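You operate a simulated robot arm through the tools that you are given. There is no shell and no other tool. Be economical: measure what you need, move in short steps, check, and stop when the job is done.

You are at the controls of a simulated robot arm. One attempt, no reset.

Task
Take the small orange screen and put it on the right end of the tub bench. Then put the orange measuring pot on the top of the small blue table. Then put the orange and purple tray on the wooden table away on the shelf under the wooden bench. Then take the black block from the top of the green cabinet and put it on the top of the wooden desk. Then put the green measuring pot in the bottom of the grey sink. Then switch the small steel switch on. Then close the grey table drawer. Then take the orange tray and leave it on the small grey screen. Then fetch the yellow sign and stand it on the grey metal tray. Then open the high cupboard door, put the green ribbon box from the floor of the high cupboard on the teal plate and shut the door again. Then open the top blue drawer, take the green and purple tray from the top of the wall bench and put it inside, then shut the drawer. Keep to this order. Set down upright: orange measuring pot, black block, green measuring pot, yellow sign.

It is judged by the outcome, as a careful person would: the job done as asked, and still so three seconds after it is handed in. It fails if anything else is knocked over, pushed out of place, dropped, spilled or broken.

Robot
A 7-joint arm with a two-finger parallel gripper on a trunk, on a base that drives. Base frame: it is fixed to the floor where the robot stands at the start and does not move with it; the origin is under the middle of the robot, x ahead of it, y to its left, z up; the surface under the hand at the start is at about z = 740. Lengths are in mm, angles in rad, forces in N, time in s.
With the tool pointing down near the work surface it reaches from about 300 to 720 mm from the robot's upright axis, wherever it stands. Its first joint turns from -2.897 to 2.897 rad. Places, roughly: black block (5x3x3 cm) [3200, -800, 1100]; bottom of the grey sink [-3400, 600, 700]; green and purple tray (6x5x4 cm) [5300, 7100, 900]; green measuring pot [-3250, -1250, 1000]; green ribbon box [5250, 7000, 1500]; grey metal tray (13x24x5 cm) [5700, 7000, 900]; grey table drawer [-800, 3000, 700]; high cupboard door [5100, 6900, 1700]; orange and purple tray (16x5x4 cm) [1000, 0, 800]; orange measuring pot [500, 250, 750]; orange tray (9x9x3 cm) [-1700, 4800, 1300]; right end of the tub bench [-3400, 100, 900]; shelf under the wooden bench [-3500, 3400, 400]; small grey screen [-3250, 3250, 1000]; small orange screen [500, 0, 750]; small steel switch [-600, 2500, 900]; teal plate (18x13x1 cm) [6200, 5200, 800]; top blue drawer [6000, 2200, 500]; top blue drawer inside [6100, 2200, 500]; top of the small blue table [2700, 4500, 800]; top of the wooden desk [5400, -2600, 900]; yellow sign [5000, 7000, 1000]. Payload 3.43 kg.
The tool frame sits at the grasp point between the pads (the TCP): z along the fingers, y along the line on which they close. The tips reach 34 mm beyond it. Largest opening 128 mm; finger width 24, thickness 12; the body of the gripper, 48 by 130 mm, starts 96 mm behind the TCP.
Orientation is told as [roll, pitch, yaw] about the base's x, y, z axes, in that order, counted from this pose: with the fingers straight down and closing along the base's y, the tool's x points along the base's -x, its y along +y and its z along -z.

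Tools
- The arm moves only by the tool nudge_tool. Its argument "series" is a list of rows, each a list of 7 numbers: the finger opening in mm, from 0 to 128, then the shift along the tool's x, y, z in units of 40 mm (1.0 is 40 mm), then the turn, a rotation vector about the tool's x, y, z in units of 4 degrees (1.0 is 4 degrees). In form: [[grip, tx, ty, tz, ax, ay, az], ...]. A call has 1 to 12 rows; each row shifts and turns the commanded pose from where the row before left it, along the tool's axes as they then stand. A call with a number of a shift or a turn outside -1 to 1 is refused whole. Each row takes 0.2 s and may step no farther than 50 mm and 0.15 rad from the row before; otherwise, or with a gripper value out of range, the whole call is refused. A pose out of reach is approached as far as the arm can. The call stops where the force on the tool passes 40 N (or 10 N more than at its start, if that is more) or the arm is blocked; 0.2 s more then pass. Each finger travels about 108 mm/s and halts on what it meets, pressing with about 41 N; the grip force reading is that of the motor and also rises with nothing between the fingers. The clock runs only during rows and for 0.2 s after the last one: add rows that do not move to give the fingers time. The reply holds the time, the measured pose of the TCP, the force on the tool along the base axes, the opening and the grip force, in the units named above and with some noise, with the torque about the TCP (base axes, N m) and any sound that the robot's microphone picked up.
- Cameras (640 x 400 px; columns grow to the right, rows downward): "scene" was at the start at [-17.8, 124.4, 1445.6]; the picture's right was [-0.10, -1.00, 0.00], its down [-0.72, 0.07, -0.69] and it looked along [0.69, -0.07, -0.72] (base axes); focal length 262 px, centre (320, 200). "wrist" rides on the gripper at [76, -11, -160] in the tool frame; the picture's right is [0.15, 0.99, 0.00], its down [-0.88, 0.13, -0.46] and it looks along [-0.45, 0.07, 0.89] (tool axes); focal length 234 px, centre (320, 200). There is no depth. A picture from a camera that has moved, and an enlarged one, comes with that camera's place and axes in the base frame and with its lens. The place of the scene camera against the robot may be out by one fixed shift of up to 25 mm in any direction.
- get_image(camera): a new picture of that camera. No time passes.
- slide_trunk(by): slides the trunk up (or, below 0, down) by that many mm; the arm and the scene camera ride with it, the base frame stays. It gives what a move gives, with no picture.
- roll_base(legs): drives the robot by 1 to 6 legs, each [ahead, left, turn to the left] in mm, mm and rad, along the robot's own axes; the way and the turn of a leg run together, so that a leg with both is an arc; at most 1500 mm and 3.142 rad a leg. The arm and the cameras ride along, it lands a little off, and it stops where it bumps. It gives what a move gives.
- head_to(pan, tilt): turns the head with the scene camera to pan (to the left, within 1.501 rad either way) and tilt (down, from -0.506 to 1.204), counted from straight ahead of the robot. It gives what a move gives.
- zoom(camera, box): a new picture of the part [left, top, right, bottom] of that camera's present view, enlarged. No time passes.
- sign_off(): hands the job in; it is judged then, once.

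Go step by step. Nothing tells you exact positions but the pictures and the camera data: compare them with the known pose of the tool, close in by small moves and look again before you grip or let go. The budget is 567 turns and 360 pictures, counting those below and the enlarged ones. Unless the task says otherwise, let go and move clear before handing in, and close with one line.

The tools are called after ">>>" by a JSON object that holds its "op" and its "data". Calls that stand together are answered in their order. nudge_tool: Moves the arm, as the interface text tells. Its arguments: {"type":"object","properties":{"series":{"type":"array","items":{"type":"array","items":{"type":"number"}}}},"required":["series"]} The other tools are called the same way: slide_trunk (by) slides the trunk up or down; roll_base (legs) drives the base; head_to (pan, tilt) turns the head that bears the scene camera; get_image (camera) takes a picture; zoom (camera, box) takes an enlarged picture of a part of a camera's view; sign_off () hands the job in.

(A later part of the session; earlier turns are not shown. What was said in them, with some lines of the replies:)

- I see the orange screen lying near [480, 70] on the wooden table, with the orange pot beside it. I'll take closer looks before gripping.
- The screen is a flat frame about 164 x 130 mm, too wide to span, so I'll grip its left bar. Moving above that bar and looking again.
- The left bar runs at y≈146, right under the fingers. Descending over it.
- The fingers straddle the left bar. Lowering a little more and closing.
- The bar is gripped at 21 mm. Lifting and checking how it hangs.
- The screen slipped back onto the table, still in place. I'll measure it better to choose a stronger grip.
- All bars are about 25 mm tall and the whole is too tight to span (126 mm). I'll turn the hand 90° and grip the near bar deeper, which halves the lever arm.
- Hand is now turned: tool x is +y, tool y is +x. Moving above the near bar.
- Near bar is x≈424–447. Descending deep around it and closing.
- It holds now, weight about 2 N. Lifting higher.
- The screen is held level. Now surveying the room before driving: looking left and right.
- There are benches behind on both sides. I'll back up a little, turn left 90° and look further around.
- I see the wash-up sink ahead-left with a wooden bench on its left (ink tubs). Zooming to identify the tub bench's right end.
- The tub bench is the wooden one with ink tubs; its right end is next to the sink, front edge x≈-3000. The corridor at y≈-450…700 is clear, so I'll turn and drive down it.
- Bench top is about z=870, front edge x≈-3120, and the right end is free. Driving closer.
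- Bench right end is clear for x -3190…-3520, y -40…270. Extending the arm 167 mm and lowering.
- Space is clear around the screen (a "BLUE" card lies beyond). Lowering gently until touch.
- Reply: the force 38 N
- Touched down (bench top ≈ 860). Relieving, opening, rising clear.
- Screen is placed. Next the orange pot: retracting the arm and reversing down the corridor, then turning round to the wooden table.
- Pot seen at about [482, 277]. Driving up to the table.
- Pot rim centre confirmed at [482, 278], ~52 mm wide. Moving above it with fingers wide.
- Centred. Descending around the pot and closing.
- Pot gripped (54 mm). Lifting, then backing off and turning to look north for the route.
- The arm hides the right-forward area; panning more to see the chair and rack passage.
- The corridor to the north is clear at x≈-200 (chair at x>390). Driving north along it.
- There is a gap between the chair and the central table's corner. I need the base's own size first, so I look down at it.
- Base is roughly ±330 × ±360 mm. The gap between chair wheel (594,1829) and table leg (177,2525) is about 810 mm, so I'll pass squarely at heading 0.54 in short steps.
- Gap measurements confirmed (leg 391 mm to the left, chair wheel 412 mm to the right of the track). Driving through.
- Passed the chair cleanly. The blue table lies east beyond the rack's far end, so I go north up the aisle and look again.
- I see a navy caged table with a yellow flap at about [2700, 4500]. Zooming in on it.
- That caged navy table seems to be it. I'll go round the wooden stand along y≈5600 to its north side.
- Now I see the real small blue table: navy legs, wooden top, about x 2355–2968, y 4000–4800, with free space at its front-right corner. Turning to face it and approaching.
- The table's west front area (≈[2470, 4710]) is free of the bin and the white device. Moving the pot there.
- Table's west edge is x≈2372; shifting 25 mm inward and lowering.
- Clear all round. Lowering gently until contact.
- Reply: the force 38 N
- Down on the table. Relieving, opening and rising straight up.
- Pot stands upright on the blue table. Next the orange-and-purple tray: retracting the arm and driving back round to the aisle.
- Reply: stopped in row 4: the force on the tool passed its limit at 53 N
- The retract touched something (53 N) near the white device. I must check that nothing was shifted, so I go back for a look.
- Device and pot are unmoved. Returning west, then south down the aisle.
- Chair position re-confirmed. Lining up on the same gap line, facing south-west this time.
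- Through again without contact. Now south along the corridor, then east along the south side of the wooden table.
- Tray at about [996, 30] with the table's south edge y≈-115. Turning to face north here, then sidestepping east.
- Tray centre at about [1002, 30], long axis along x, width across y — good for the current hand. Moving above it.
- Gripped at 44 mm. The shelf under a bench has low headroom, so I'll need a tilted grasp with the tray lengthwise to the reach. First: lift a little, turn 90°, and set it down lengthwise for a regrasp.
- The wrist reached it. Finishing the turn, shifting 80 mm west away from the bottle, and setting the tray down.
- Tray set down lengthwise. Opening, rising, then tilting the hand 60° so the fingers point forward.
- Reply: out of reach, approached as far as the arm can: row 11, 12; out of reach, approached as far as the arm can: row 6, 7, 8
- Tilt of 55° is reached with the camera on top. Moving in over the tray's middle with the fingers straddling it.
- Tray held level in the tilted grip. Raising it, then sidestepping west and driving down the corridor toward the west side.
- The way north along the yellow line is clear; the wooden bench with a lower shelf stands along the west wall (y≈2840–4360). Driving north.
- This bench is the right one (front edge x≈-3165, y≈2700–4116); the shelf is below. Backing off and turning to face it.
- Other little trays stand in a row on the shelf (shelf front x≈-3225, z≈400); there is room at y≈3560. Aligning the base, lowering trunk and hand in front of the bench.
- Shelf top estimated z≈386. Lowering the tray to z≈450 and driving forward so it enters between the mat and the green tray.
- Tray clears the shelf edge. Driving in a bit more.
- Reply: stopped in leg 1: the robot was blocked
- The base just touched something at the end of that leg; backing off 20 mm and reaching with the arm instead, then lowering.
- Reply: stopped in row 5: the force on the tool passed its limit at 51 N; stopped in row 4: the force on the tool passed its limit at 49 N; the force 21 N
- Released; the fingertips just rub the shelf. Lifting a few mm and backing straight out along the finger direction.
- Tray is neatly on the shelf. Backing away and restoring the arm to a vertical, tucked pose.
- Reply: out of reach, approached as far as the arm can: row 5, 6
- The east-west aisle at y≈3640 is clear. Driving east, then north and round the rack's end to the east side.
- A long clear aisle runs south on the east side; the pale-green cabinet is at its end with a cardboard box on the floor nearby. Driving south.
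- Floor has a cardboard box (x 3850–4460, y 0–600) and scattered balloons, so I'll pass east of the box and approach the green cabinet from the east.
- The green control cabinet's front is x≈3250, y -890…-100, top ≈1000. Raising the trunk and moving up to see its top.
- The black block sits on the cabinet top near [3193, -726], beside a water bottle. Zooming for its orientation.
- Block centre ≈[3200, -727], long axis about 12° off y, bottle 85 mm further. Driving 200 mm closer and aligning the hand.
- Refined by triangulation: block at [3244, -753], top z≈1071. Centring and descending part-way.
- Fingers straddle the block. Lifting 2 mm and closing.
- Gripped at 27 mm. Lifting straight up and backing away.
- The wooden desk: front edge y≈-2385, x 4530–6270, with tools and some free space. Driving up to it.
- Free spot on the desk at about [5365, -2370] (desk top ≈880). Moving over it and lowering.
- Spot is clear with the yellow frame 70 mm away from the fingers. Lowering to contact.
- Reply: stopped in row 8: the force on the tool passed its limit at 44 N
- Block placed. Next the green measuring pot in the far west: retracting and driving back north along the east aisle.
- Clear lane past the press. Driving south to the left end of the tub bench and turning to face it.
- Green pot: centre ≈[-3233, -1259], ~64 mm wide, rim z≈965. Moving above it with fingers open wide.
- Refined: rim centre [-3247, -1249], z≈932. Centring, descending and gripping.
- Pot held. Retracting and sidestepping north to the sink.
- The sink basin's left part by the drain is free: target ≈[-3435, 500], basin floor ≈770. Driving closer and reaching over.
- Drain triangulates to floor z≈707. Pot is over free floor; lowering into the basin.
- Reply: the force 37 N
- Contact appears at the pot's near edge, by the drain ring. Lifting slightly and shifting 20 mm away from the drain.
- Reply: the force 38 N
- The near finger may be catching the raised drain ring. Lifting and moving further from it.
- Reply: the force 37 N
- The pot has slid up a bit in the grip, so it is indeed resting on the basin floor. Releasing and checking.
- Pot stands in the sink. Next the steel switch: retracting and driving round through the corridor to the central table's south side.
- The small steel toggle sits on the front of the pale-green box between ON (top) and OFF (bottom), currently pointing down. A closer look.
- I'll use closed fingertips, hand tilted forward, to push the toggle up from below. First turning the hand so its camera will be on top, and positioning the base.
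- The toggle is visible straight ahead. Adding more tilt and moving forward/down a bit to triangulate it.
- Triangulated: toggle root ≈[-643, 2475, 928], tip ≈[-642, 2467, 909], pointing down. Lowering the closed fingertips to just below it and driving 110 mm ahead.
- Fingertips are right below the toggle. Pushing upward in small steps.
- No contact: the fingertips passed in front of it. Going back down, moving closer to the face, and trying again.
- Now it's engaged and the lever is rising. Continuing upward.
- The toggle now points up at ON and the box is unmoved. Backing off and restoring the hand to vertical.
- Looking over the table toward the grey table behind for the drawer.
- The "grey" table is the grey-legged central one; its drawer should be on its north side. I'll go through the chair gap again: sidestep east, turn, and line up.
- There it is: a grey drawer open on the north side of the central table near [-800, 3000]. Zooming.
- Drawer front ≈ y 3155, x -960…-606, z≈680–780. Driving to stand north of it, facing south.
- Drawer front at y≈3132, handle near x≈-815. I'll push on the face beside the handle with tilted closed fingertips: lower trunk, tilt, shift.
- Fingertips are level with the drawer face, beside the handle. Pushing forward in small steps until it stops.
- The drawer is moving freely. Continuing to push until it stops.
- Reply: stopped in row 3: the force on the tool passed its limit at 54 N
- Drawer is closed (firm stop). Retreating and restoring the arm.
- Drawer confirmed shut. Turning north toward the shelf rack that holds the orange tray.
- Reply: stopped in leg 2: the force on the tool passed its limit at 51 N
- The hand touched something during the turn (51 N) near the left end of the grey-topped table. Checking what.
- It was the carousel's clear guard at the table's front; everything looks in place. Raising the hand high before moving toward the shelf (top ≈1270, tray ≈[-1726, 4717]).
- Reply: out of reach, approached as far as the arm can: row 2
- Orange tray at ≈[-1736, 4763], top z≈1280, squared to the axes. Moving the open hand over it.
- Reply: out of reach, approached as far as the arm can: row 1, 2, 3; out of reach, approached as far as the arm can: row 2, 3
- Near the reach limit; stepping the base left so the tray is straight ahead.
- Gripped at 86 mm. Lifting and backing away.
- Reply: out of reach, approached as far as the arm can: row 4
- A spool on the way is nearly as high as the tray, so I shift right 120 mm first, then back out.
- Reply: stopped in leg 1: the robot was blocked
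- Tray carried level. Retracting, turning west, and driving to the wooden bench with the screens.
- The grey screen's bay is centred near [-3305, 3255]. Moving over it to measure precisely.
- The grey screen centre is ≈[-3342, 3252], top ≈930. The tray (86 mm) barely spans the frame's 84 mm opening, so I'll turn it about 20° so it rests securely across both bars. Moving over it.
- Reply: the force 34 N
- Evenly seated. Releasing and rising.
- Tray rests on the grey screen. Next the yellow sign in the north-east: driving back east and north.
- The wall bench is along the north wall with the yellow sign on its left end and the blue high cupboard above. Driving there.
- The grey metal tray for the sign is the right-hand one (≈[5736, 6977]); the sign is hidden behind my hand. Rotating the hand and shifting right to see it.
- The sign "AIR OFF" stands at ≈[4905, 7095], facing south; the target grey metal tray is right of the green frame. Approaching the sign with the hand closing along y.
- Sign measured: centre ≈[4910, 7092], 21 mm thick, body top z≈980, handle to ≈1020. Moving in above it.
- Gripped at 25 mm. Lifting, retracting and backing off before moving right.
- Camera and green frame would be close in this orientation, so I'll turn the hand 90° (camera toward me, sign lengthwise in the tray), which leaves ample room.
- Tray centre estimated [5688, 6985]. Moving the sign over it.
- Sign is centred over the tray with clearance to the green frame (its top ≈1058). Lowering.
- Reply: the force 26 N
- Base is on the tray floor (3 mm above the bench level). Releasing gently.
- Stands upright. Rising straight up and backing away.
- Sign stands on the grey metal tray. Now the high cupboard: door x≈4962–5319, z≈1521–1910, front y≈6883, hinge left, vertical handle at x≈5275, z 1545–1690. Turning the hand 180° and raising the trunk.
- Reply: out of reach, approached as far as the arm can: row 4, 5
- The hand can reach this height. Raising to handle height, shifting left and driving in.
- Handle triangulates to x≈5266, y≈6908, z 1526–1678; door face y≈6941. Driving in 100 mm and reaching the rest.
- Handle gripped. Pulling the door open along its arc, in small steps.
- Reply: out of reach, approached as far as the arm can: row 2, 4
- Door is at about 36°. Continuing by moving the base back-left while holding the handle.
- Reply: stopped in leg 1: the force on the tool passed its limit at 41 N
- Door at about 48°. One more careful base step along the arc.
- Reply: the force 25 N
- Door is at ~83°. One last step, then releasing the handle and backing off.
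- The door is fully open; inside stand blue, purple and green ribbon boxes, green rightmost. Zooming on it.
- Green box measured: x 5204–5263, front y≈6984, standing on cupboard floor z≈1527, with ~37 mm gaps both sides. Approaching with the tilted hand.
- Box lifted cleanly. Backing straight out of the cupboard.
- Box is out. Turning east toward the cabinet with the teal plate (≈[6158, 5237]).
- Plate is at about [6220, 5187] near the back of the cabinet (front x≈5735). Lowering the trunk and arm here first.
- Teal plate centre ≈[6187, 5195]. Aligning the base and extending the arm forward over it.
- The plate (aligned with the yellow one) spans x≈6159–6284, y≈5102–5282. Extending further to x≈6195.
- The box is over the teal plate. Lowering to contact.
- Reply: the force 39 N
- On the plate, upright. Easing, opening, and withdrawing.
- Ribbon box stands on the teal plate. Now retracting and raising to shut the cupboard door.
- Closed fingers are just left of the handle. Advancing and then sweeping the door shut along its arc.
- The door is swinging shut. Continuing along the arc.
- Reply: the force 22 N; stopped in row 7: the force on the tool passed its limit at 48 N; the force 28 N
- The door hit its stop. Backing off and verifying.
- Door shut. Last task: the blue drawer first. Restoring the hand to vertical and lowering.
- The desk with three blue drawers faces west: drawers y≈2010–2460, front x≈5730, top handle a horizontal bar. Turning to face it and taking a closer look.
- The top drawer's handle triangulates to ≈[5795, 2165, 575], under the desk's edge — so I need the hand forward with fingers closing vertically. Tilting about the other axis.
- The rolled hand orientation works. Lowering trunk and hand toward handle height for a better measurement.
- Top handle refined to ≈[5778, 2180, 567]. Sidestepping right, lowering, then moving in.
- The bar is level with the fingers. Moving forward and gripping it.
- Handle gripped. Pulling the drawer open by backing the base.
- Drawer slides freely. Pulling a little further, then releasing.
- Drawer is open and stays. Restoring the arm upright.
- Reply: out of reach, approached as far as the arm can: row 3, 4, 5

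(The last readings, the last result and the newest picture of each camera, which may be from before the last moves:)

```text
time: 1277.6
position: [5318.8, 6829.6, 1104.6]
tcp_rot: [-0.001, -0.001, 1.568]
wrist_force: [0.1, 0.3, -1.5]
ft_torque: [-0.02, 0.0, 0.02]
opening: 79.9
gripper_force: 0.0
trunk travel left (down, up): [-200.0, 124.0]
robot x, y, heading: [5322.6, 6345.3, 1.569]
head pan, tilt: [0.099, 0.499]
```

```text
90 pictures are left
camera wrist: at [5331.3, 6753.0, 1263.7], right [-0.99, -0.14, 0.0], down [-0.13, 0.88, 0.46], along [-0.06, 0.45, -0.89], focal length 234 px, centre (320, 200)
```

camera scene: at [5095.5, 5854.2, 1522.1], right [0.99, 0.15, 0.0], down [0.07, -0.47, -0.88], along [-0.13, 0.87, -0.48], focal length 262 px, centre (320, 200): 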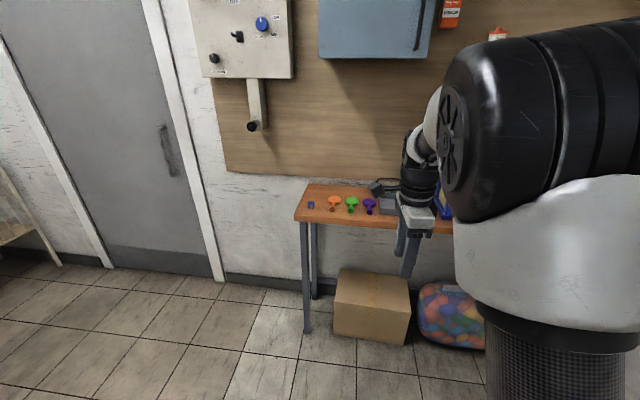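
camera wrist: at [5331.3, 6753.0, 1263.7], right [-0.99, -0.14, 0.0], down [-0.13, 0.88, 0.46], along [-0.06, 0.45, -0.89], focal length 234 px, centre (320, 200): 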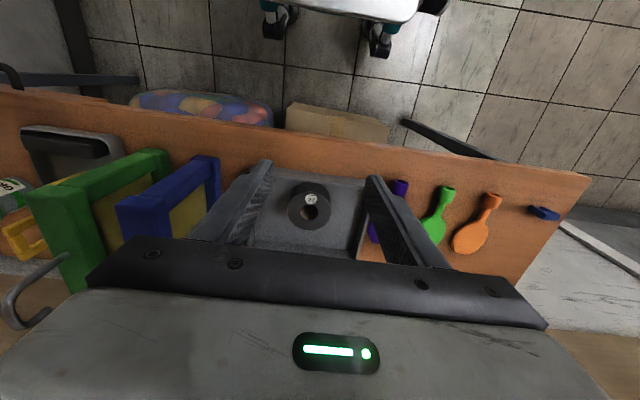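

>>> {"op": "roll_base", "data": {"legs": [[150, 27, 0]]}}

>>> {"op": "nudge_tool", "data": {"series": [[85, -0.8, 0, 0, 0, 0, 0], [90, -0.8, 0, 0, 0, 0, 0], [90, 0, 0, 0, 0, 0, 0]]}}

>>> {"op": "get_image", "data": {"camera": "wrist"}}

>>> {"op": "zoom", "data": {"camera": "scene", "box": [280, 150, 480, 300]}}

```text
time: 1279.0
position: [5291.7, 6978.1, 1104.7]
tcp_rot: [-0.001, -0.002, 1.568]
wrist_force: [0.4, -1.0, -0.4]
ft_torque: [0.0, 0.02, 0.0]
opening: 79.9
gripper_force: 0.0
trunk travel left (down, up): [-200.0, 124.0]
robot x, y, heading: [5292.3, 6496.2, 1.568]
head pan, tilt: [0.099, 0.499]
```

```text
time: 1279.8
position: [5291.0, 7042.7, 1107.0]
tcp_rot: [-0.001, -0.002, 1.569]
wrist_force: [-0.6, 0.5, -0.4]
ft_torque: [0.0, 0.0, -0.04]
opening: 89.9
gripper_force: 0.0
trunk travel left (down, up): [-200.0, 124.0]
robot x, y, heading: [5293.8, 6494.6, 1.569]
head pan, tilt: [0.099, 0.499]
```

```text
89 pictures are left
camera wrist: at [5303.6, 6966.0, 1264.5], right [-0.99, -0.14, 0.0], down [-0.13, 0.88, 0.46], along [-0.06, 0.45, -0.89], focal length 234 px, centre (320, 200)
```

wrist: 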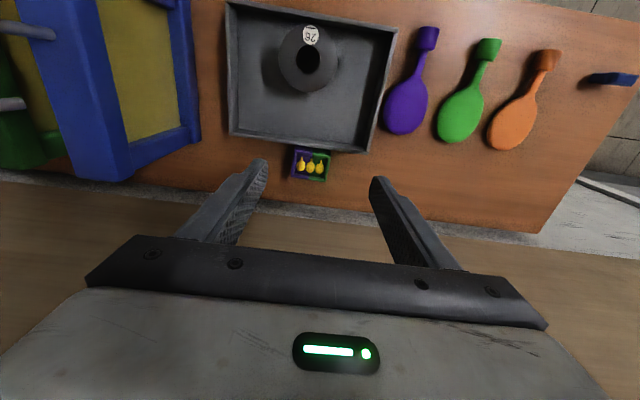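

```text
2.67 times, centred on (380, 225) of scene
camera zoom: at [5138.7, 6485.2, 1522.2], right [1.0, 0.1, 0.0], down [0.05, -0.48, -0.88], along [-0.09, 0.87, -0.48], focal length 699 px, centre (160, 133)
```

zoom: 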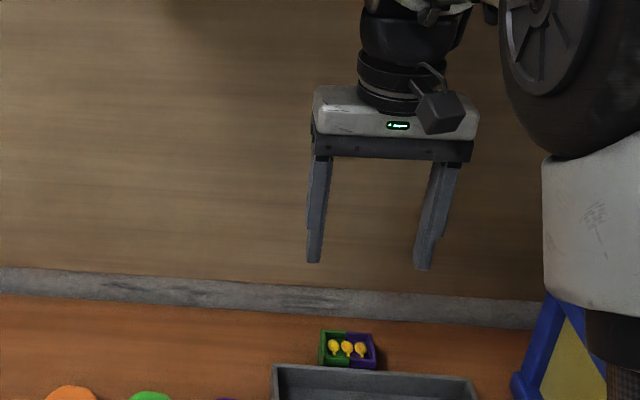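

Green-purple tray at ≈[5302, 7081], top z≈928, holding three yellow pieces. Centring and descending.

>>> {"op": "nudge_tool", "data": {"series": [[90, -0.48, -0.14, 0, 0, 0, 0], [90, -0.48, -0.14, 0, 0, 0, 0], [90, 0, 0, 0.9, 0, 0, 0], [90, 0, 0, 0.9, 0, 0, 0], [90, 0, 0, 0, 0, 0, 0]]}}

>>> {"op": "get_image", "data": {"camera": "wrist"}}

```text
time: 1281.0
position: [5303.3, 7080.7, 1033.0]
tcp_rot: [-0.002, -0.002, 1.57]
wrist_force: [0.3, 0.0, -0.6]
ft_torque: [-0.04, 0.01, 0.01]
opening: 90.0
gripper_force: 0.1
trunk travel left (down, up): [-200.0, 124.0]
robot x, y, heading: [5295.4, 6488.6, 1.568]
head pan, tilt: [0.099, 0.499]
```

```text
87 pictures are left
camera wrist: at [5315.5, 7004.9, 1191.5], right [-0.99, -0.14, 0.0], down [-0.13, 0.88, 0.46], along [-0.06, 0.45, -0.89], focal length 234 px, centre (320, 200)
```

wrist: 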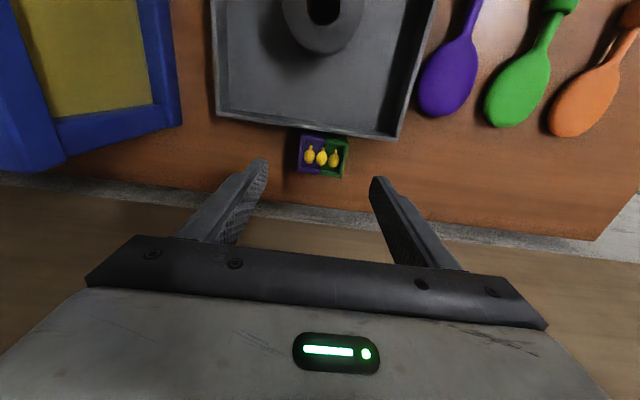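

>>> {"op": "nudge_tool", "data": {"series": [[90, 0.08, 0, 0.8, 0, 0, 0], [90, 0, 0, 0.8, 0, 0, 0], [90, 0, 0, 0.8, 0, 0, 0], [90, 0, 0, 0.2, 0, 0, 0], [90, 0, 0, 0, 0, 0, 0]]}}

>>> {"op": "get_image", "data": {"camera": "wrist"}}

```text
time: 1282.2
position: [5304.5, 7076.9, 928.8]
tcp_rot: [-0.001, -0.003, 1.57]
wrist_force: [-0.1, 0.5, -0.8]
ft_torque: [-0.01, 0.03, -0.01]
opening: 89.9
gripper_force: 0.2
trunk travel left (down, up): [-200.0, 124.0]
robot x, y, heading: [5296.2, 6490.6, 1.569]
head pan, tilt: [0.099, 0.499]
```

```text
86 pictures are left
camera wrist: at [5316.5, 7000.5, 1087.5], right [-0.99, -0.14, 0.0], down [-0.13, 0.88, 0.46], along [-0.06, 0.45, -0.89], focal length 234 px, centre (320, 200)
```

wrist: 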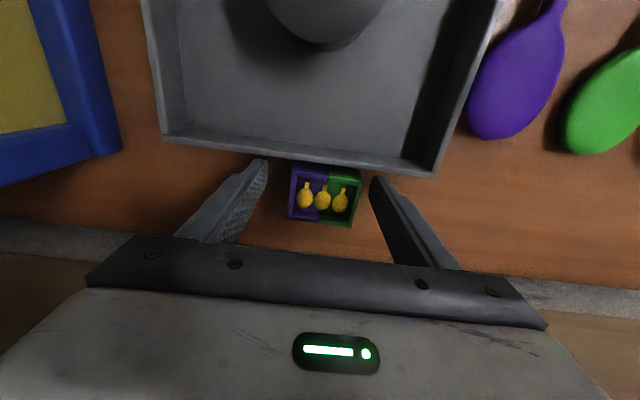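

>>> {"op": "nudge_tool", "data": {"series": [[75, 0, 0, 0.05, 0, 0, 0], [62, 0, 0, 0, 0, 0, 0], [50, 0, 0, 0, 0, 0, 0], [30, 0, 0, 0, 0, 0, 0], [30, 0, 0, 0, 0, 0, 0], [30, 0, 0, -0.2, 0, 0, 0], [30, 0, 0, -0.6, 0, 0, 0], [30, 0, 0, 0, 0, 0, 0]]}}

>>> {"op": "get_image", "data": {"camera": "wrist"}}

```text
time: 1284.0
position: [5305.4, 7076.5, 959.7]
tcp_rot: [-0.001, -0.001, 1.571]
wrist_force: [0.5, 0.7, 0.1]
ft_torque: [0.01, 0.01, -0.01]
opening: 56.7
gripper_force: 40.7
trunk travel left (down, up): [-200.0, 124.0]
robot x, y, heading: [5293.3, 6496.9, 1.57]
head pan, tilt: [0.099, 0.499]
```

```text
85 pictures are left
camera wrist: at [5317.5, 7000.6, 1118.7], right [-0.99, -0.14, 0.0], down [-0.13, 0.88, 0.46], along [-0.06, 0.45, -0.89], focal length 234 px, centre (320, 200)
```

wrist: 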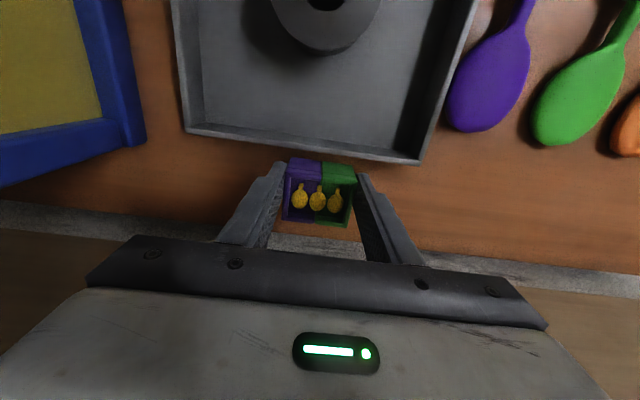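

Tray lifted. Raising, retracting, and driving back to the drawer.

>>> {"op": "nudge_tool", "data": {"series": [[30, 0, 0, -0.8, 0, 0, 0], [30, 0, 0, -0.9, 0, 0, 0], [30, 0, 0, -0.9, 0, 0, 0], [30, 0, 0, -0.9, 0, 0, 0], [30, 0.8, 0, 0, 0, 0, 0], [30, 0.8, 0, 0, 0, 0, 0], [30, 0.8, 0, 0, 0, 0, 0], [30, 0, 0, 0, 0, 0, 0]]}}

>>> {"op": "roll_base", "data": {"legs": [[-500, 0, 0], [0, 420, 0], [0, 0, -1.57], [0, -1250, 0], [0, -1250, 0], [0, -1250, 0]]}}

>>> {"op": "get_image", "data": {"camera": "wrist"}}

>>> {"op": "head_to", "data": {"pan": 0.1, "tilt": 0.6}}

>>> {"op": "get_image", "data": {"camera": "scene"}}

```text
time: 1285.8
position: [5304.0, 6980.5, 1098.9]
tcp_rot: [-0.002, -0.002, 1.57]
wrist_force: [0.0, 0.1, -0.6]
ft_torque: [0.0, -0.01, -0.02]
opening: 56.9
gripper_force: 41.2
trunk travel left (down, up): [-200.0, 124.0]
robot x, y, heading: [5295.9, 6491.6, 1.572]
head pan, tilt: [0.099, 0.499]
```

```text
time: 1332.7
position: [5350.4, 2228.3, 1098.7]
tcp_rot: [-0.001, -0.002, 0.013]
wrist_force: [0.2, 0.3, -0.2]
ft_torque: [-0.03, 0.0, -0.01]
opening: 56.5
gripper_force: 41.2
trunk travel left (down, up): [-200.0, 124.0]
robot x, y, heading: [4859.4, 2232.0, 0.019]
head pan, tilt: [0.099, 0.499]
```

```text
84 pictures are left
camera wrist: at [5276.2, 2215.7, 1257.7], right [-0.16, 0.99, 0.0], down [0.88, 0.14, 0.46], along [0.45, 0.07, -0.89], focal length 234 px, centre (320, 200)
```

wrist: 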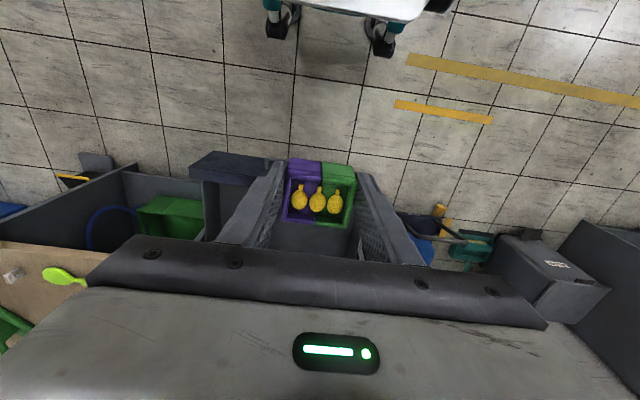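

```text
time: 1333.3
position: [5350.6, 2227.3, 1099.7]
tcp_rot: [-0.003, -0.003, 0.011]
wrist_force: [-1.3, -0.4, -0.5]
ft_torque: [0.0, 0.01, 0.0]
opening: 56.5
gripper_force: 41.0
trunk travel left (down, up): [-200.0, 124.0]
robot x, y, heading: [4863.5, 2229.7, 0.014]
head pan, tilt: [0.099, 0.6]
```

```text
83 pictures are left
camera scene: at [4850.0, 2370.2, 1513.1], right [0.11, -0.99, 0.0], down [-0.56, -0.06, -0.83], along [0.82, 0.09, -0.56], focal length 262 px, centre (320, 200)
```

scene: 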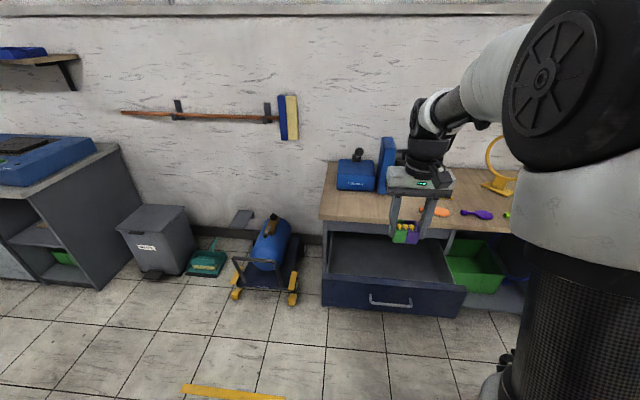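

Everything lines up: drawer open, front x≈5540, y 1885–2425. Driving up and positioning over its interior.

>>> {"op": "roll_base", "data": {"legs": [[190, -48, -0.014]]}}

>>> {"op": "nudge_tool", "data": {"series": [[30, -0.78, 0, 0, 0, 0, 0], [30, -0.78, 0, 0, 0, 0, 0], [30, -0.78, 0, 0, 0, 0, 0], [30, -0.78, 0, 0, 0, 0, 0], [30, 0, 0, 0, 0, 0, 0]]}}

>>> {"op": "slide_trunk", "data": {"by": -200}}

>>> {"op": "get_image", "data": {"camera": "wrist"}}

>>> {"op": "get_image", "data": {"camera": "scene"}}

```text
time: 1334.9
position: [5535.0, 2179.0, 1098.6]
tcp_rot: [-0.002, -0.002, 0.004]
wrist_force: [-0.5, -1.2, -0.6]
ft_torque: [-0.05, -0.01, -0.01]
opening: 56.7
gripper_force: 41.1
trunk travel left (down, up): [-200.0, 124.0]
robot x, y, heading: [5048.4, 2186.0, 0.005]
head pan, tilt: [0.099, 0.6]
```

```text
time: 1336.1
position: [5660.4, 2177.8, 1097.1]
tcp_rot: [-0.001, -0.002, 0.003]
wrist_force: [0.3, -0.4, -0.2]
ft_torque: [-0.03, 0.01, 0.01]
opening: 56.8
gripper_force: 41.3
trunk travel left (down, up): [-200.0, 124.0]
robot x, y, heading: [5043.5, 2182.6, 0.009]
head pan, tilt: [0.099, 0.6]
```

```text
time: 1338.3
position: [5659.2, 2178.5, 899.2]
tcp_rot: [-0.003, -0.002, 0.004]
wrist_force: [-0.1, -0.1, -0.6]
ft_torque: [0.04, 0.01, 0.01]
opening: 56.6
gripper_force: 41.1
trunk travel left (down, up): [0.0, 324.0]
robot x, y, heading: [5043.8, 2180.4, 0.001]
head pan, tilt: [0.099, 0.6]
```

```text
82 pictures are left
camera wrist: at [5584.9, 2166.5, 1056.9], right [-0.15, 0.99, 0.0], down [0.88, 0.13, 0.46], along [0.45, 0.07, -0.89], focal length 234 px, centre (320, 200)
```

wrist: 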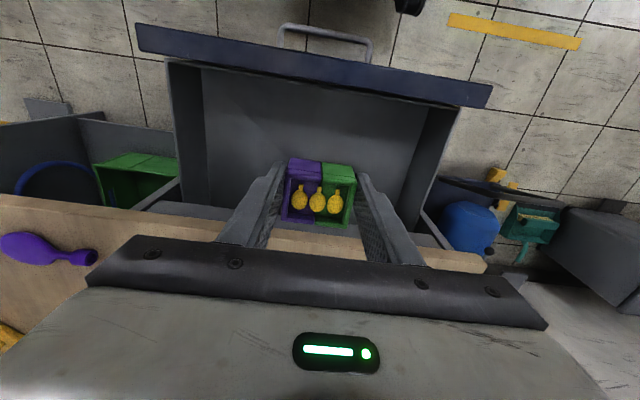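

```text
81 pictures are left
camera scene: at [5035.6, 2324.7, 1313.1], right [0.11, -0.99, 0.0], down [-0.56, -0.06, -0.83], along [0.82, 0.09, -0.56], focal length 262 px, centre (320, 200)
```

scene: 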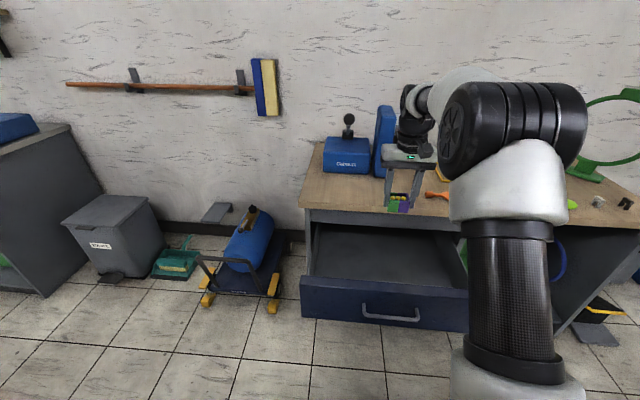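

Tray is over the drawer's interior, clear of the desk edge (x≈5794). Lowering.

>>> {"op": "nudge_tool", "data": {"series": [[30, -0.35, 0, 0.8, 0, 0, 0], [30, 0, 0, 0.9, 0, 0, 0], [30, 0, 0, 0.9, 0, 0, 0], [30, 0, 0, 0.9, 0, 0, 0], [30, 0, 0, 0.9, 0, 0, 0], [30, 0, 0, 0.9, 0, 0, 0], [30, 0, 0, 0, 0, 0, 0]]}}

>>> {"op": "get_image", "data": {"camera": "wrist"}}

>>> {"op": "get_image", "data": {"camera": "scene"}}

```text
time: 1339.9
position: [5672.0, 2177.5, 686.4]
tcp_rot: [-0.001, -0.002, 0.004]
wrist_force: [-0.3, 0.1, -0.7]
ft_torque: [-0.02, 0.0, -0.02]
opening: 56.5
gripper_force: 40.9
trunk travel left (down, up): [0.0, 324.0]
robot x, y, heading: [5045.7, 2181.6, 0.003]
head pan, tilt: [0.099, 0.6]
```

```text
80 pictures are left
camera wrist: at [5598.8, 2166.0, 845.4], right [-0.15, 0.99, 0.0], down [0.88, 0.13, 0.46], along [0.45, 0.07, -0.89], focal length 234 px, centre (320, 200)
```

wrist: 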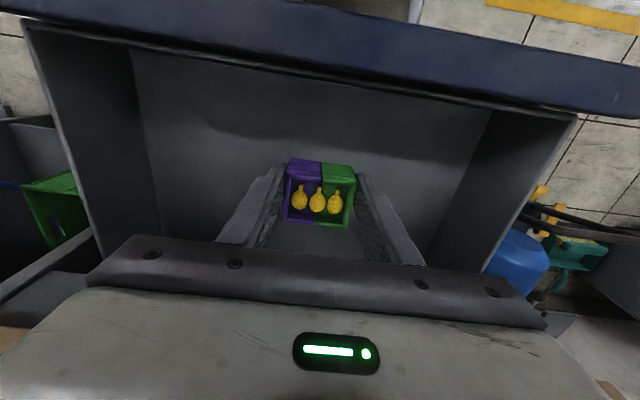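

```text
79 pictures are left
camera scene: at [5035.6, 2324.7, 1313.1], right [0.11, -0.99, 0.0], down [-0.56, -0.06, -0.83], along [0.82, 0.09, -0.56], focal length 262 px, centre (320, 200)
```

scene: 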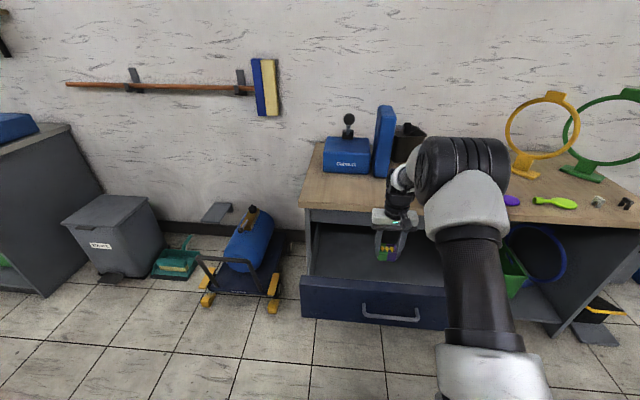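

>>> {"op": "nudge_tool", "data": {"series": [[30, 0, 0, 0.5, 0, 0, 0], [30, 0, 0, 0.5, 0, 0, 0], [30, 0, 0, 0.5, 0, 0, 0], [30, 0, 0, 0.2, 0, 0, 0], [30, 0, 0, 0.15, 0, 0, 0], [30, 0, 0, 0.15, 0, 0, 0], [30, 0, 0, 0.15, 0, 0, 0], [30, 0, 0, 0.15, 0, 0, 0], [30, 0, 0, 0, 0, 0, 0]]}}

>>> {"op": "get_image", "data": {"camera": "wrist"}}

```text
time: 1341.9
position: [5674.5, 2176.7, 594.7]
tcp_rot: [-0.002, -0.003, 0.002]
wrist_force: [0.8, 0.5, 0.0]
ft_torque: [-0.02, 0.0, 0.01]
opening: 56.4
gripper_force: 41.0
trunk travel left (down, up): [0.0, 324.0]
robot x, y, heading: [5047.6, 2182.5, 0.001]
head pan, tilt: [0.099, 0.6]
```

```text
78 pictures are left
camera wrist: at [5600.1, 2165.9, 753.0], right [-0.15, 0.99, 0.0], down [0.88, 0.13, 0.46], along [0.45, 0.07, -0.89], focal length 234 px, centre (320, 200)
```

wrist: 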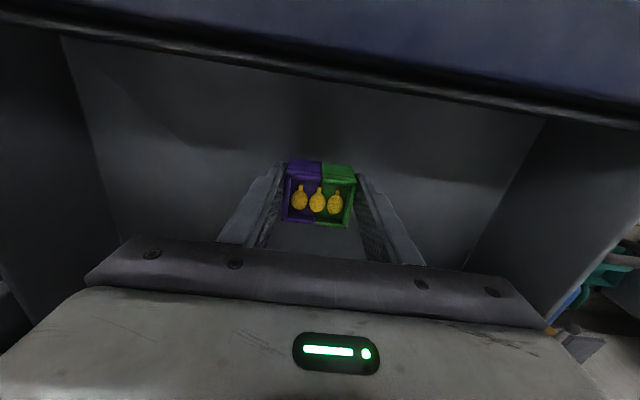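

My wrist camera would come close to the drawer front, so I shift 30 mm inward before the last drop.

>>> {"op": "nudge_tool", "data": {"series": [[30, -0.38, 0, 0, 0, 0, 0], [30, -0.37, 0, 0, 0, 0, 0], [30, 0, 0, 0.15, 0, 0, 0], [30, 0, 0, 0.15, 0, 0, 0], [30, 0, 0, 0.15, 0, 0, 0], [30, 0, 0, 0.15, 0, 0, 0], [30, 0, 0, 0.15, 0, 0, 0], [30, 0, 0, 0, 0, 0, 0]]}}

>>> {"op": "get_image", "data": {"camera": "wrist"}}

```text
time: 1343.7
position: [5704.4, 2177.9, 564.2]
tcp_rot: [-0.001, -0.001, 0.004]
wrist_force: [-0.2, 0.3, -0.2]
ft_torque: [0.04, 0.0, 0.04]
opening: 56.6
gripper_force: 41.0
trunk travel left (down, up): [0.0, 324.0]
robot x, y, heading: [5042.4, 2184.1, 0.003]
head pan, tilt: [0.099, 0.6]
```

```text
77 pictures are left
camera wrist: at [5629.7, 2166.3, 723.4], right [-0.15, 0.99, 0.0], down [0.88, 0.13, 0.46], along [0.45, 0.07, -0.89], focal length 234 px, centre (320, 200)
```

wrist: 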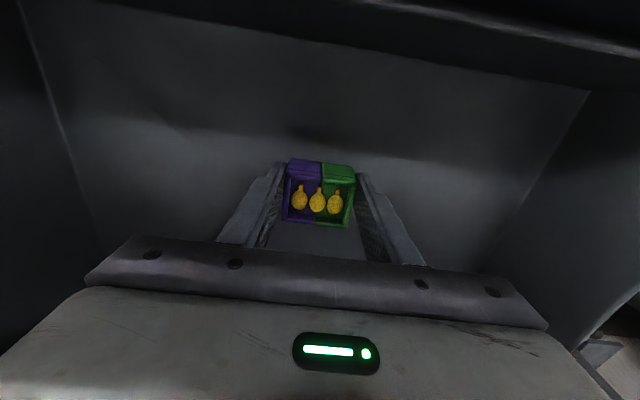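

>>> {"op": "nudge_tool", "data": {"series": [[30, 0, 0, 0.12, 0, 0, 0], [30, 0, 0, 0.12, 0, 0, 0], [30, 0, 0, 0.12, 0, 0, 0], [30, 0, 0, 0.12, 0, 0, 0], [30, 0, 0, 0.12, 0, 0, 0], [30, 0, 0, 0.12, 0, 0, 0], [30, 0, 0, 0, 0, 0, 0]]}}

>>> {"op": "get_image", "data": {"camera": "wrist"}}

```text
time: 1345.3
position: [5703.0, 2178.7, 536.2]
tcp_rot: [-0.002, -0.001, 0.003]
wrist_force: [0.0, -0.9, 0.6]
ft_torque: [0.0, 0.03, 0.01]
opening: 56.7
gripper_force: 41.2
trunk travel left (down, up): [0.0, 324.0]
robot x, y, heading: [5045.6, 2183.9, 0.005]
head pan, tilt: [0.099, 0.6]
```

```text
76 pictures are left
camera wrist: at [5629.1, 2166.5, 695.1], right [-0.15, 0.99, 0.0], down [0.88, 0.13, 0.46], along [0.45, 0.07, -0.89], focal length 234 px, centre (320, 200)
```

wrist: 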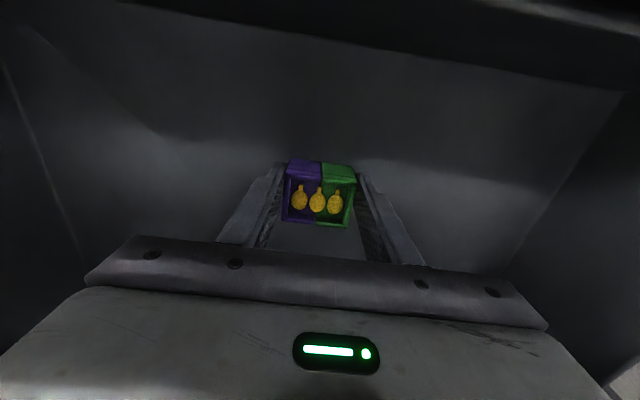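

>>> {"op": "nudge_tool", "data": {"series": [[30, 0, 0, 0.12, 0, 0, 0], [30, 0, 0, 0.12, 0, 0, 0], [30, 0, 0, 0.12, 0, 0, 0], [30, 0, 0, 0.12, 0, 0, 0], [30, 0, 0, 0.12, 0, 0, 0], [30, 0, 0, 0, 0, 0, 0]]}}

>>> {"op": "get_image", "data": {"camera": "wrist"}}

```text
time: 1346.7
position: [5705.3, 2178.5, 517.4]
tcp_rot: [-0.002, -0.01, 0.002]
wrist_force: [1.5, 1.0, 34.5]
ft_torque: [0.03, 0.0, 0.03]
opening: 57.0
gripper_force: 41.0
trunk travel left (down, up): [0.0, 324.0]
robot x, y, heading: [5043.7, 2184.4, 0.008]
head pan, tilt: [0.099, 0.6]
```

```text
75 pictures are left
camera wrist: at [5629.8, 2166.0, 674.7], right [-0.15, 0.99, 0.0], down [0.88, 0.13, 0.46], along [0.46, 0.07, -0.89], focal length 234 px, centre (320, 200)
```

wrist: 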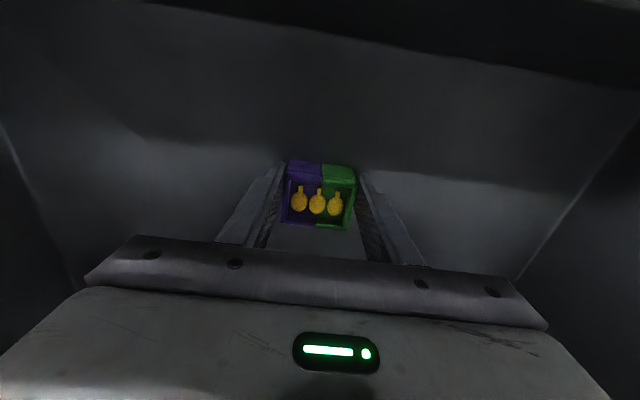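

On the drawer floor. Releasing and rising straight up.

>>> {"op": "nudge_tool", "data": {"series": [[30, 0, 0, -0.05, 0, 0, 0], [62, 0, 0, 0, 0, 0, 0], [75, 0, 0, 0, 0, 0, 0], [80, 0, 0, 0, 0, 0, 0], [80, 0, 0, -0.4, 0, 0, 0], [80, 0, 0, -0.8, 0, 0, 0], [80, 0, 0, -0.9, 0, 0, 0], [80, 0, 0, -0.9, 0, 0, 0], [80, 0, 0, -0.9, 0, 0, 0], [80, 0, 0, -0.9, 0, 0, 0], [80, 0, 0, -0.9, 0, 0, 0], [80, 0, 0, 0, 0, 0, 0]]}}

>>> {"op": "get_image", "data": {"camera": "wrist"}}

```text
time: 1349.3
position: [5703.8, 2178.9, 744.6]
tcp_rot: [-0.001, -0.003, 0.004]
wrist_force: [0.1, -0.4, 0.5]
ft_torque: [-0.02, -0.04, 0.0]
opening: 80.4
gripper_force: 0.0
trunk travel left (down, up): [0.0, 324.0]
robot x, y, heading: [5049.2, 2187.9, 0.001]
head pan, tilt: [0.099, 0.6]
```

```text
74 pictures are left
camera wrist: at [5628.0, 2166.9, 902.2], right [-0.15, 0.99, 0.0], down [0.88, 0.13, 0.46], along [0.45, 0.07, -0.89], focal length 234 px, centre (320, 200)
```

wrist: 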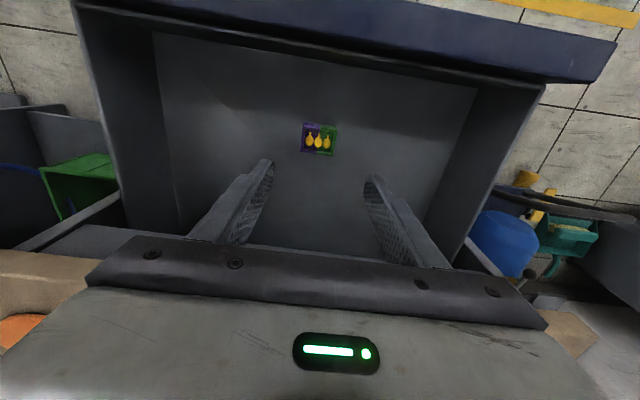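

Tray lies in the drawer. Withdrawing to push the drawer shut with a forward-tilted hand.

>>> {"op": "nudge_tool", "data": {"series": [[60, 0, 0, -0.9, 0, 0, 0], [0, 0, 0, -0.9, 0, 0, 0], [0, 0.8, 0, 0, 0, 0, 0], [0, 0.8, 0, 0, 0, 0, 0], [0, 0, 0, 0, 0, 0, 0]]}}

>>> {"op": "roll_base", "data": {"legs": [[-380, 0, 0]]}}

>>> {"op": "nudge_tool", "data": {"series": [[0, 0, 0, 0, 0, -1, 0], [0, 0, 0, 0, 0, -1, 0], [0, 0, 0, 0, 0, -1, 0], [0, 0, 0, 0, 0, -1, 0], [0, 0, 0, 0, 0, -1, 0], [0, 0, 0, 0, 0, -1, 0], [0, 0, 0, 0, 0, -1, 0], [0, 0, 0, 0, 0, -1, 0], [0, 0, 0, 0, 0, -1, 0], [0, 0, 0, 0, 0, -1, 0], [0, 0, 0, 0, 0, -1, 0], [0, 0, 0, 0, 0, -1, 0]]}}

>>> {"op": "get_image", "data": {"camera": "scene"}}

```text
time: 1350.5
position: [5637.6, 2176.2, 816.3]
tcp_rot: [-0.002, 0.0, 0.005]
wrist_force: [0.9, -0.6, 0.1]
ft_torque: [0.01, 0.03, -0.02]
opening: 0.0
gripper_force: 32.8
trunk travel left (down, up): [0.0, 324.0]
robot x, y, heading: [5041.1, 2182.5, 0.005]
head pan, tilt: [0.099, 0.6]
```

```text
time: 1352.8
position: [5262.9, 2175.8, 816.1]
tcp_rot: [-0.003, -0.003, 0.008]
wrist_force: [0.3, 0.2, 0.1]
ft_torque: [0.0, 0.02, 0.03]
opening: 0.0
gripper_force: 33.1
trunk travel left (down, up): [0.0, 324.0]
robot x, y, heading: [4669.4, 2180.7, 0.007]
head pan, tilt: [0.099, 0.6]
```

```text
time: 1355.5
position: [5262.3, 2175.8, 815.7]
tcp_rot: [-0.003, -0.84, 0.012]
wrist_force: [0.1, 0.4, 0.3]
ft_torque: [-0.02, 0.0, 0.04]
opening: 0.0
gripper_force: 33.2
trunk travel left (down, up): [0.0, 324.0]
robot x, y, heading: [4665.5, 2180.4, 0.018]
head pan, tilt: [0.099, 0.6]
```

```text
73 pictures are left
camera scene: at [4658.9, 2321.5, 1313.1], right [0.11, -0.99, 0.0], down [-0.56, -0.06, -0.83], along [0.82, 0.09, -0.56], focal length 262 px, centre (320, 200)
```

scene: 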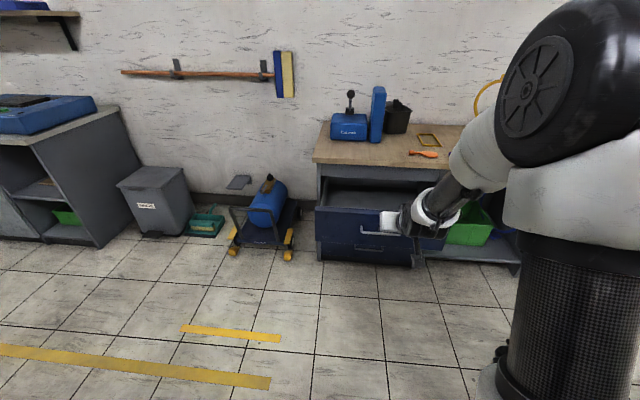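

>>> {"op": "nudge_tool", "data": {"series": [[0, 0, 0, 0, 0, -1, 0], [0, 0, 0, 0, 0, -1, 0], [0, 0, 0, 0, 0, -1, 0], [0, 0, 0, 0, 0, -1, 0], [0, 0.85, 0, 0.41, 0, 0, 0], [0, 0.85, 0, 0.41, 0, 0, 0], [0, 0.85, 0, 0.41, 0, 0, 0], [0, 0.85, 0, 0.41, 0, 0, 0], [0, 0.85, 0, 0.41, 0, 0, 0], [0, 0, 0, 0, 0, 0, 0]]}}

>>> {"op": "roll_base", "data": {"legs": [[180, 0, -0.01]]}}

>>> {"op": "get_image", "data": {"camera": "wrist"}}

>>> {"op": "get_image", "data": {"camera": "scene"}}

```text
time: 1357.7
position: [5261.3, 2173.9, 628.8]
tcp_rot: [-0.002, -1.117, 0.012]
wrist_force: [0.1, 0.8, -0.5]
ft_torque: [0.0, 0.01, -0.02]
opening: 0.0
gripper_force: 32.8
trunk travel left (down, up): [0.0, 324.0]
robot x, y, heading: [4669.8, 2177.7, 0.01]
head pan, tilt: [0.099, 0.6]
```

```text
time: 1359.2
position: [5440.0, 2168.9, 628.2]
tcp_rot: [-0.003, -1.118, 0.0]
wrist_force: [0.9, 0.1, -0.1]
ft_torque: [-0.01, 0.0, 0.0]
opening: 0.1
gripper_force: 33.1
trunk travel left (down, up): [0.0, 324.0]
robot x, y, heading: [4848.1, 2180.4, 0.003]
head pan, tilt: [0.099, 0.6]
```

```text
72 pictures are left
camera wrist: at [5265.0, 2158.3, 629.0], right [-0.06, 0.99, -0.13], down [-0.03, 0.13, 0.99], along [1.0, 0.07, 0.02], focal length 234 px, centre (320, 200)
```

wrist: 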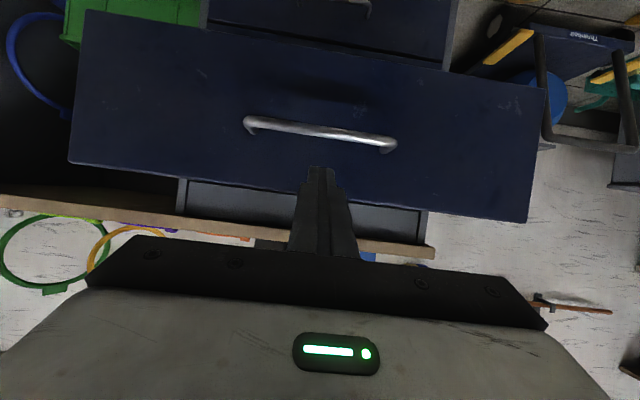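

```text
71 pictures are left
camera scene: at [4838.9, 2322.5, 1313.1], right [0.1, -0.99, 0.0], down [-0.56, -0.06, -0.83], along [0.82, 0.08, -0.56], focal length 262 px, centre (320, 200)
```

scene: 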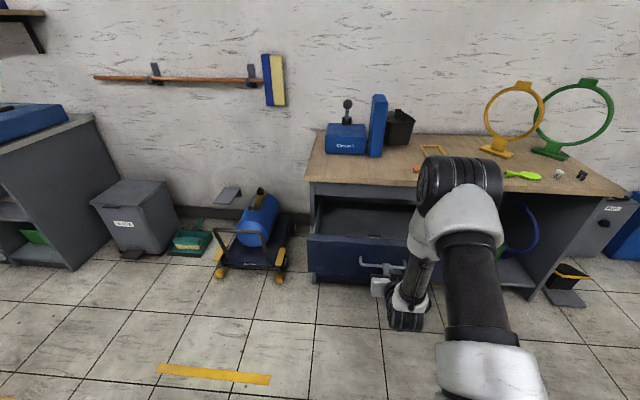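

The drawer's top edge is at z≈620 and the handle z≈551, so I lower the fingertips to ≈585 and push.

>>> {"op": "nudge_tool", "data": {"series": [[0, 0.63, 0, 0.3, 0, 0, 0], [0, 0, 0, 0, 0, 0, 0]]}}

>>> {"op": "roll_base", "data": {"legs": [[90, 0, 0], [80, 0, 0]]}}

>>> {"op": "get_image", "data": {"camera": "wrist"}}

>>> {"op": "get_image", "data": {"camera": "scene"}}

```text
time: 1359.8
position: [5441.5, 2170.5, 600.7]
tcp_rot: [-0.004, -1.119, 0.002]
wrist_force: [0.4, 0.8, -0.3]
ft_torque: [0.01, -0.01, 0.02]
opening: 0.3
gripper_force: 33.0
trunk travel left (down, up): [0.0, 324.0]
robot x, y, heading: [4848.2, 2184.5, -0.002]
head pan, tilt: [0.099, 0.6]
```

```text
time: 1361.5
position: [5608.2, 2167.4, 598.9]
tcp_rot: [-0.003, -1.118, 0.0]
wrist_force: [0.5, -0.2, 0.5]
ft_torque: [-0.01, -0.02, 0.0]
opening: 0.0
gripper_force: 33.0
trunk travel left (down, up): [0.0, 324.0]
robot x, y, heading: [5019.2, 2178.4, -0.003]
head pan, tilt: [0.099, 0.6]
```

```text
70 pictures are left
camera wrist: at [5434.1, 2157.6, 600.4], right [-0.06, 0.99, -0.13], down [-0.02, 0.13, 0.99], along [1.0, 0.06, 0.02], focal length 234 px, centre (320, 200)
```

wrist: 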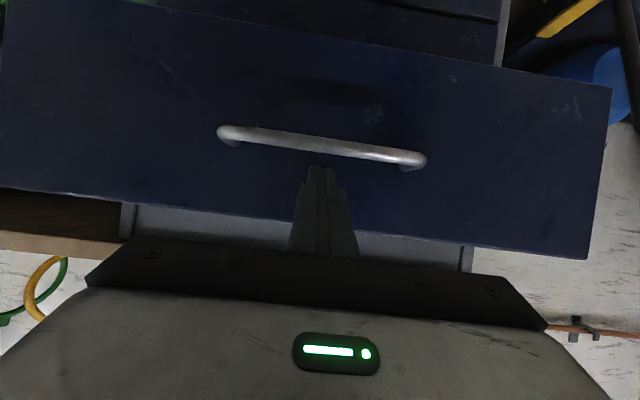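

```text
69 pictures are left
camera scene: at [5008.0, 2322.3, 1313.1], right [0.1, -1.0, 0.0], down [-0.56, -0.05, -0.83], along [0.82, 0.08, -0.56], focal length 262 px, centre (320, 200)
```

scene: 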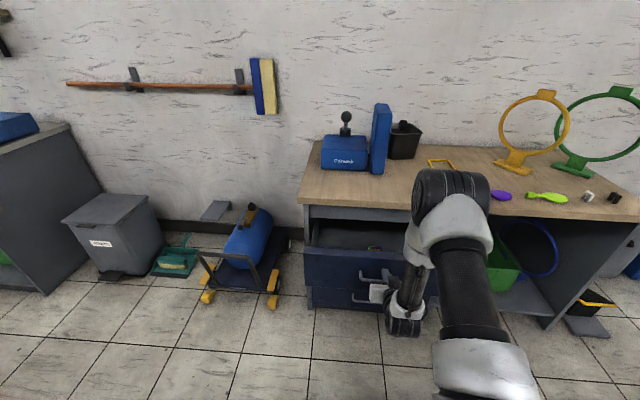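

>>> {"op": "roll_base", "data": {"legs": [[70, 0, 0], [50, 0, 0]]}}

>>> {"op": "nudge_tool", "data": {"series": [[0, -0.1, 0, 0.22, 0, 0, 0], [0, -0.1, 0, 0.22, 0, 0, 0], [0, -0.1, 0, 0.22, 0, 0, 0], [0, -0.1, 0, 0.22, 0, 0, 0], [0, -0.1, 0, 0.22, 0, 0, 0], [0, -0.1, 0, 0.22, 0, 0, 0], [0, -0.1, 0, 0.22, 0, 0, 0], [0, -0.1, 0, 0.22, 0, 0, 0], [0, -0.1, 0, 0.22, 0, 0, 0], [0, -0.1, 0, 0.22, 0, 0, 0]]}}

>>> {"op": "get_image", "data": {"camera": "wrist"}}

>>> {"op": "get_image", "data": {"camera": "scene"}}

```text
time: 1363.0
position: [5727.2, 2169.6, 600.0]
tcp_rot: [-0.004, -1.117, 0.0]
wrist_force: [0.4, -0.4, -0.2]
ft_torque: [0.0, -0.01, 0.0]
opening: 0.0
gripper_force: 33.1
trunk travel left (down, up): [0.0, 324.0]
robot x, y, heading: [5136.7, 2180.7, -0.001]
head pan, tilt: [0.099, 0.6]
```

```text
time: 1364.7
position: [5789.4, 2167.9, 593.4]
tcp_rot: [-0.004, -1.106, 0.0]
wrist_force: [-2.4, 0.0, -1.0]
ft_torque: [0.02, -0.14, -0.02]
opening: 0.0
gripper_force: 33.1
trunk travel left (down, up): [0.0, 324.0]
robot x, y, heading: [5140.5, 2178.2, -0.001]
head pan, tilt: [0.099, 0.6]
stopped in row 8: the force on the tool passed its limit at 55 N (the readings are from after the stop); the commanded pose is now the measured one
```

```text
68 pictures are left
camera wrist: at [5614.3, 2157.5, 596.9], right [-0.06, 0.99, -0.13], down [-0.01, 0.13, 0.99], along [1.0, 0.06, 0.01], focal length 234 px, centre (320, 200)
```

wrist: 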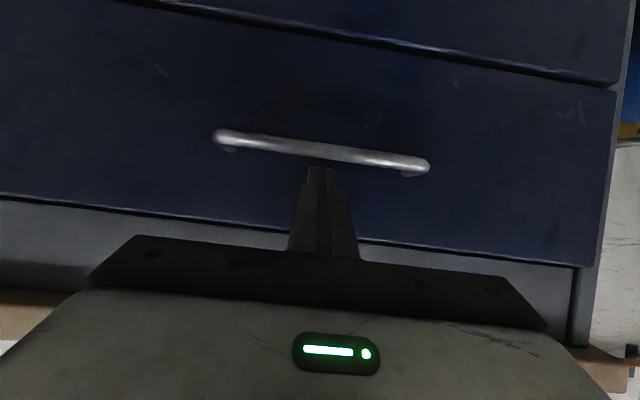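

```text
67 pictures are left
camera scene: at [5125.1, 2322.1, 1313.1], right [0.1, -1.0, 0.0], down [-0.56, -0.06, -0.83], along [0.82, 0.08, -0.56], focal length 262 px, centre (320, 200)
```

scene: 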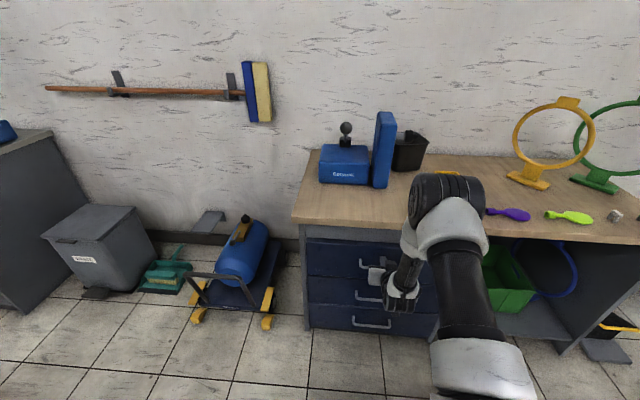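

The drawer stopped flush. Backing away for a final check.

>>> {"op": "roll_base", "data": {"legs": [[-400, 0, 0]]}}

>>> {"op": "get_image", "data": {"camera": "scene"}}

```text
time: 1367.2
position: [5394.4, 2169.9, 594.1]
tcp_rot: [-0.005, -1.108, 0.002]
wrist_force: [0.7, -0.2, -0.3]
ft_torque: [-0.01, 0.02, 0.0]
opening: 0.1
gripper_force: 32.7
trunk travel left (down, up): [0.0, 324.0]
robot x, y, heading: [4740.4, 2182.2, -0.005]
head pan, tilt: [0.099, 0.6]
```

```text
66 pictures are left
camera scene: at [4728.7, 2322.1, 1313.1], right [0.1, -0.99, 0.0], down [-0.56, -0.06, -0.83], along [0.82, 0.08, -0.56], focal length 262 px, centre (320, 200)
```

scene: 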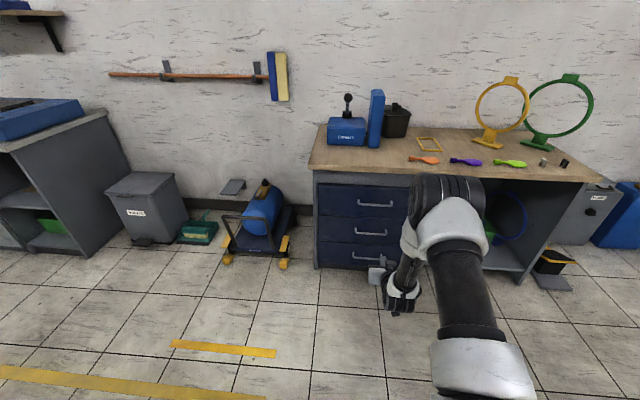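

The drawer is shut with the tray inside, and the arm is clear of everything. Handing in.

>>> {"op": "sign_off", "data": {}}

```text
The job is handed in.
```

All eleven tasks were done in the order you gave and handed in. During the run the hand hit the filler device on the small blue table and the carousel guard on the grey-topped table. It also let the orange screen slip back onto the wooden table on the first lift. I saw nothing knocked over or moved afterwards.
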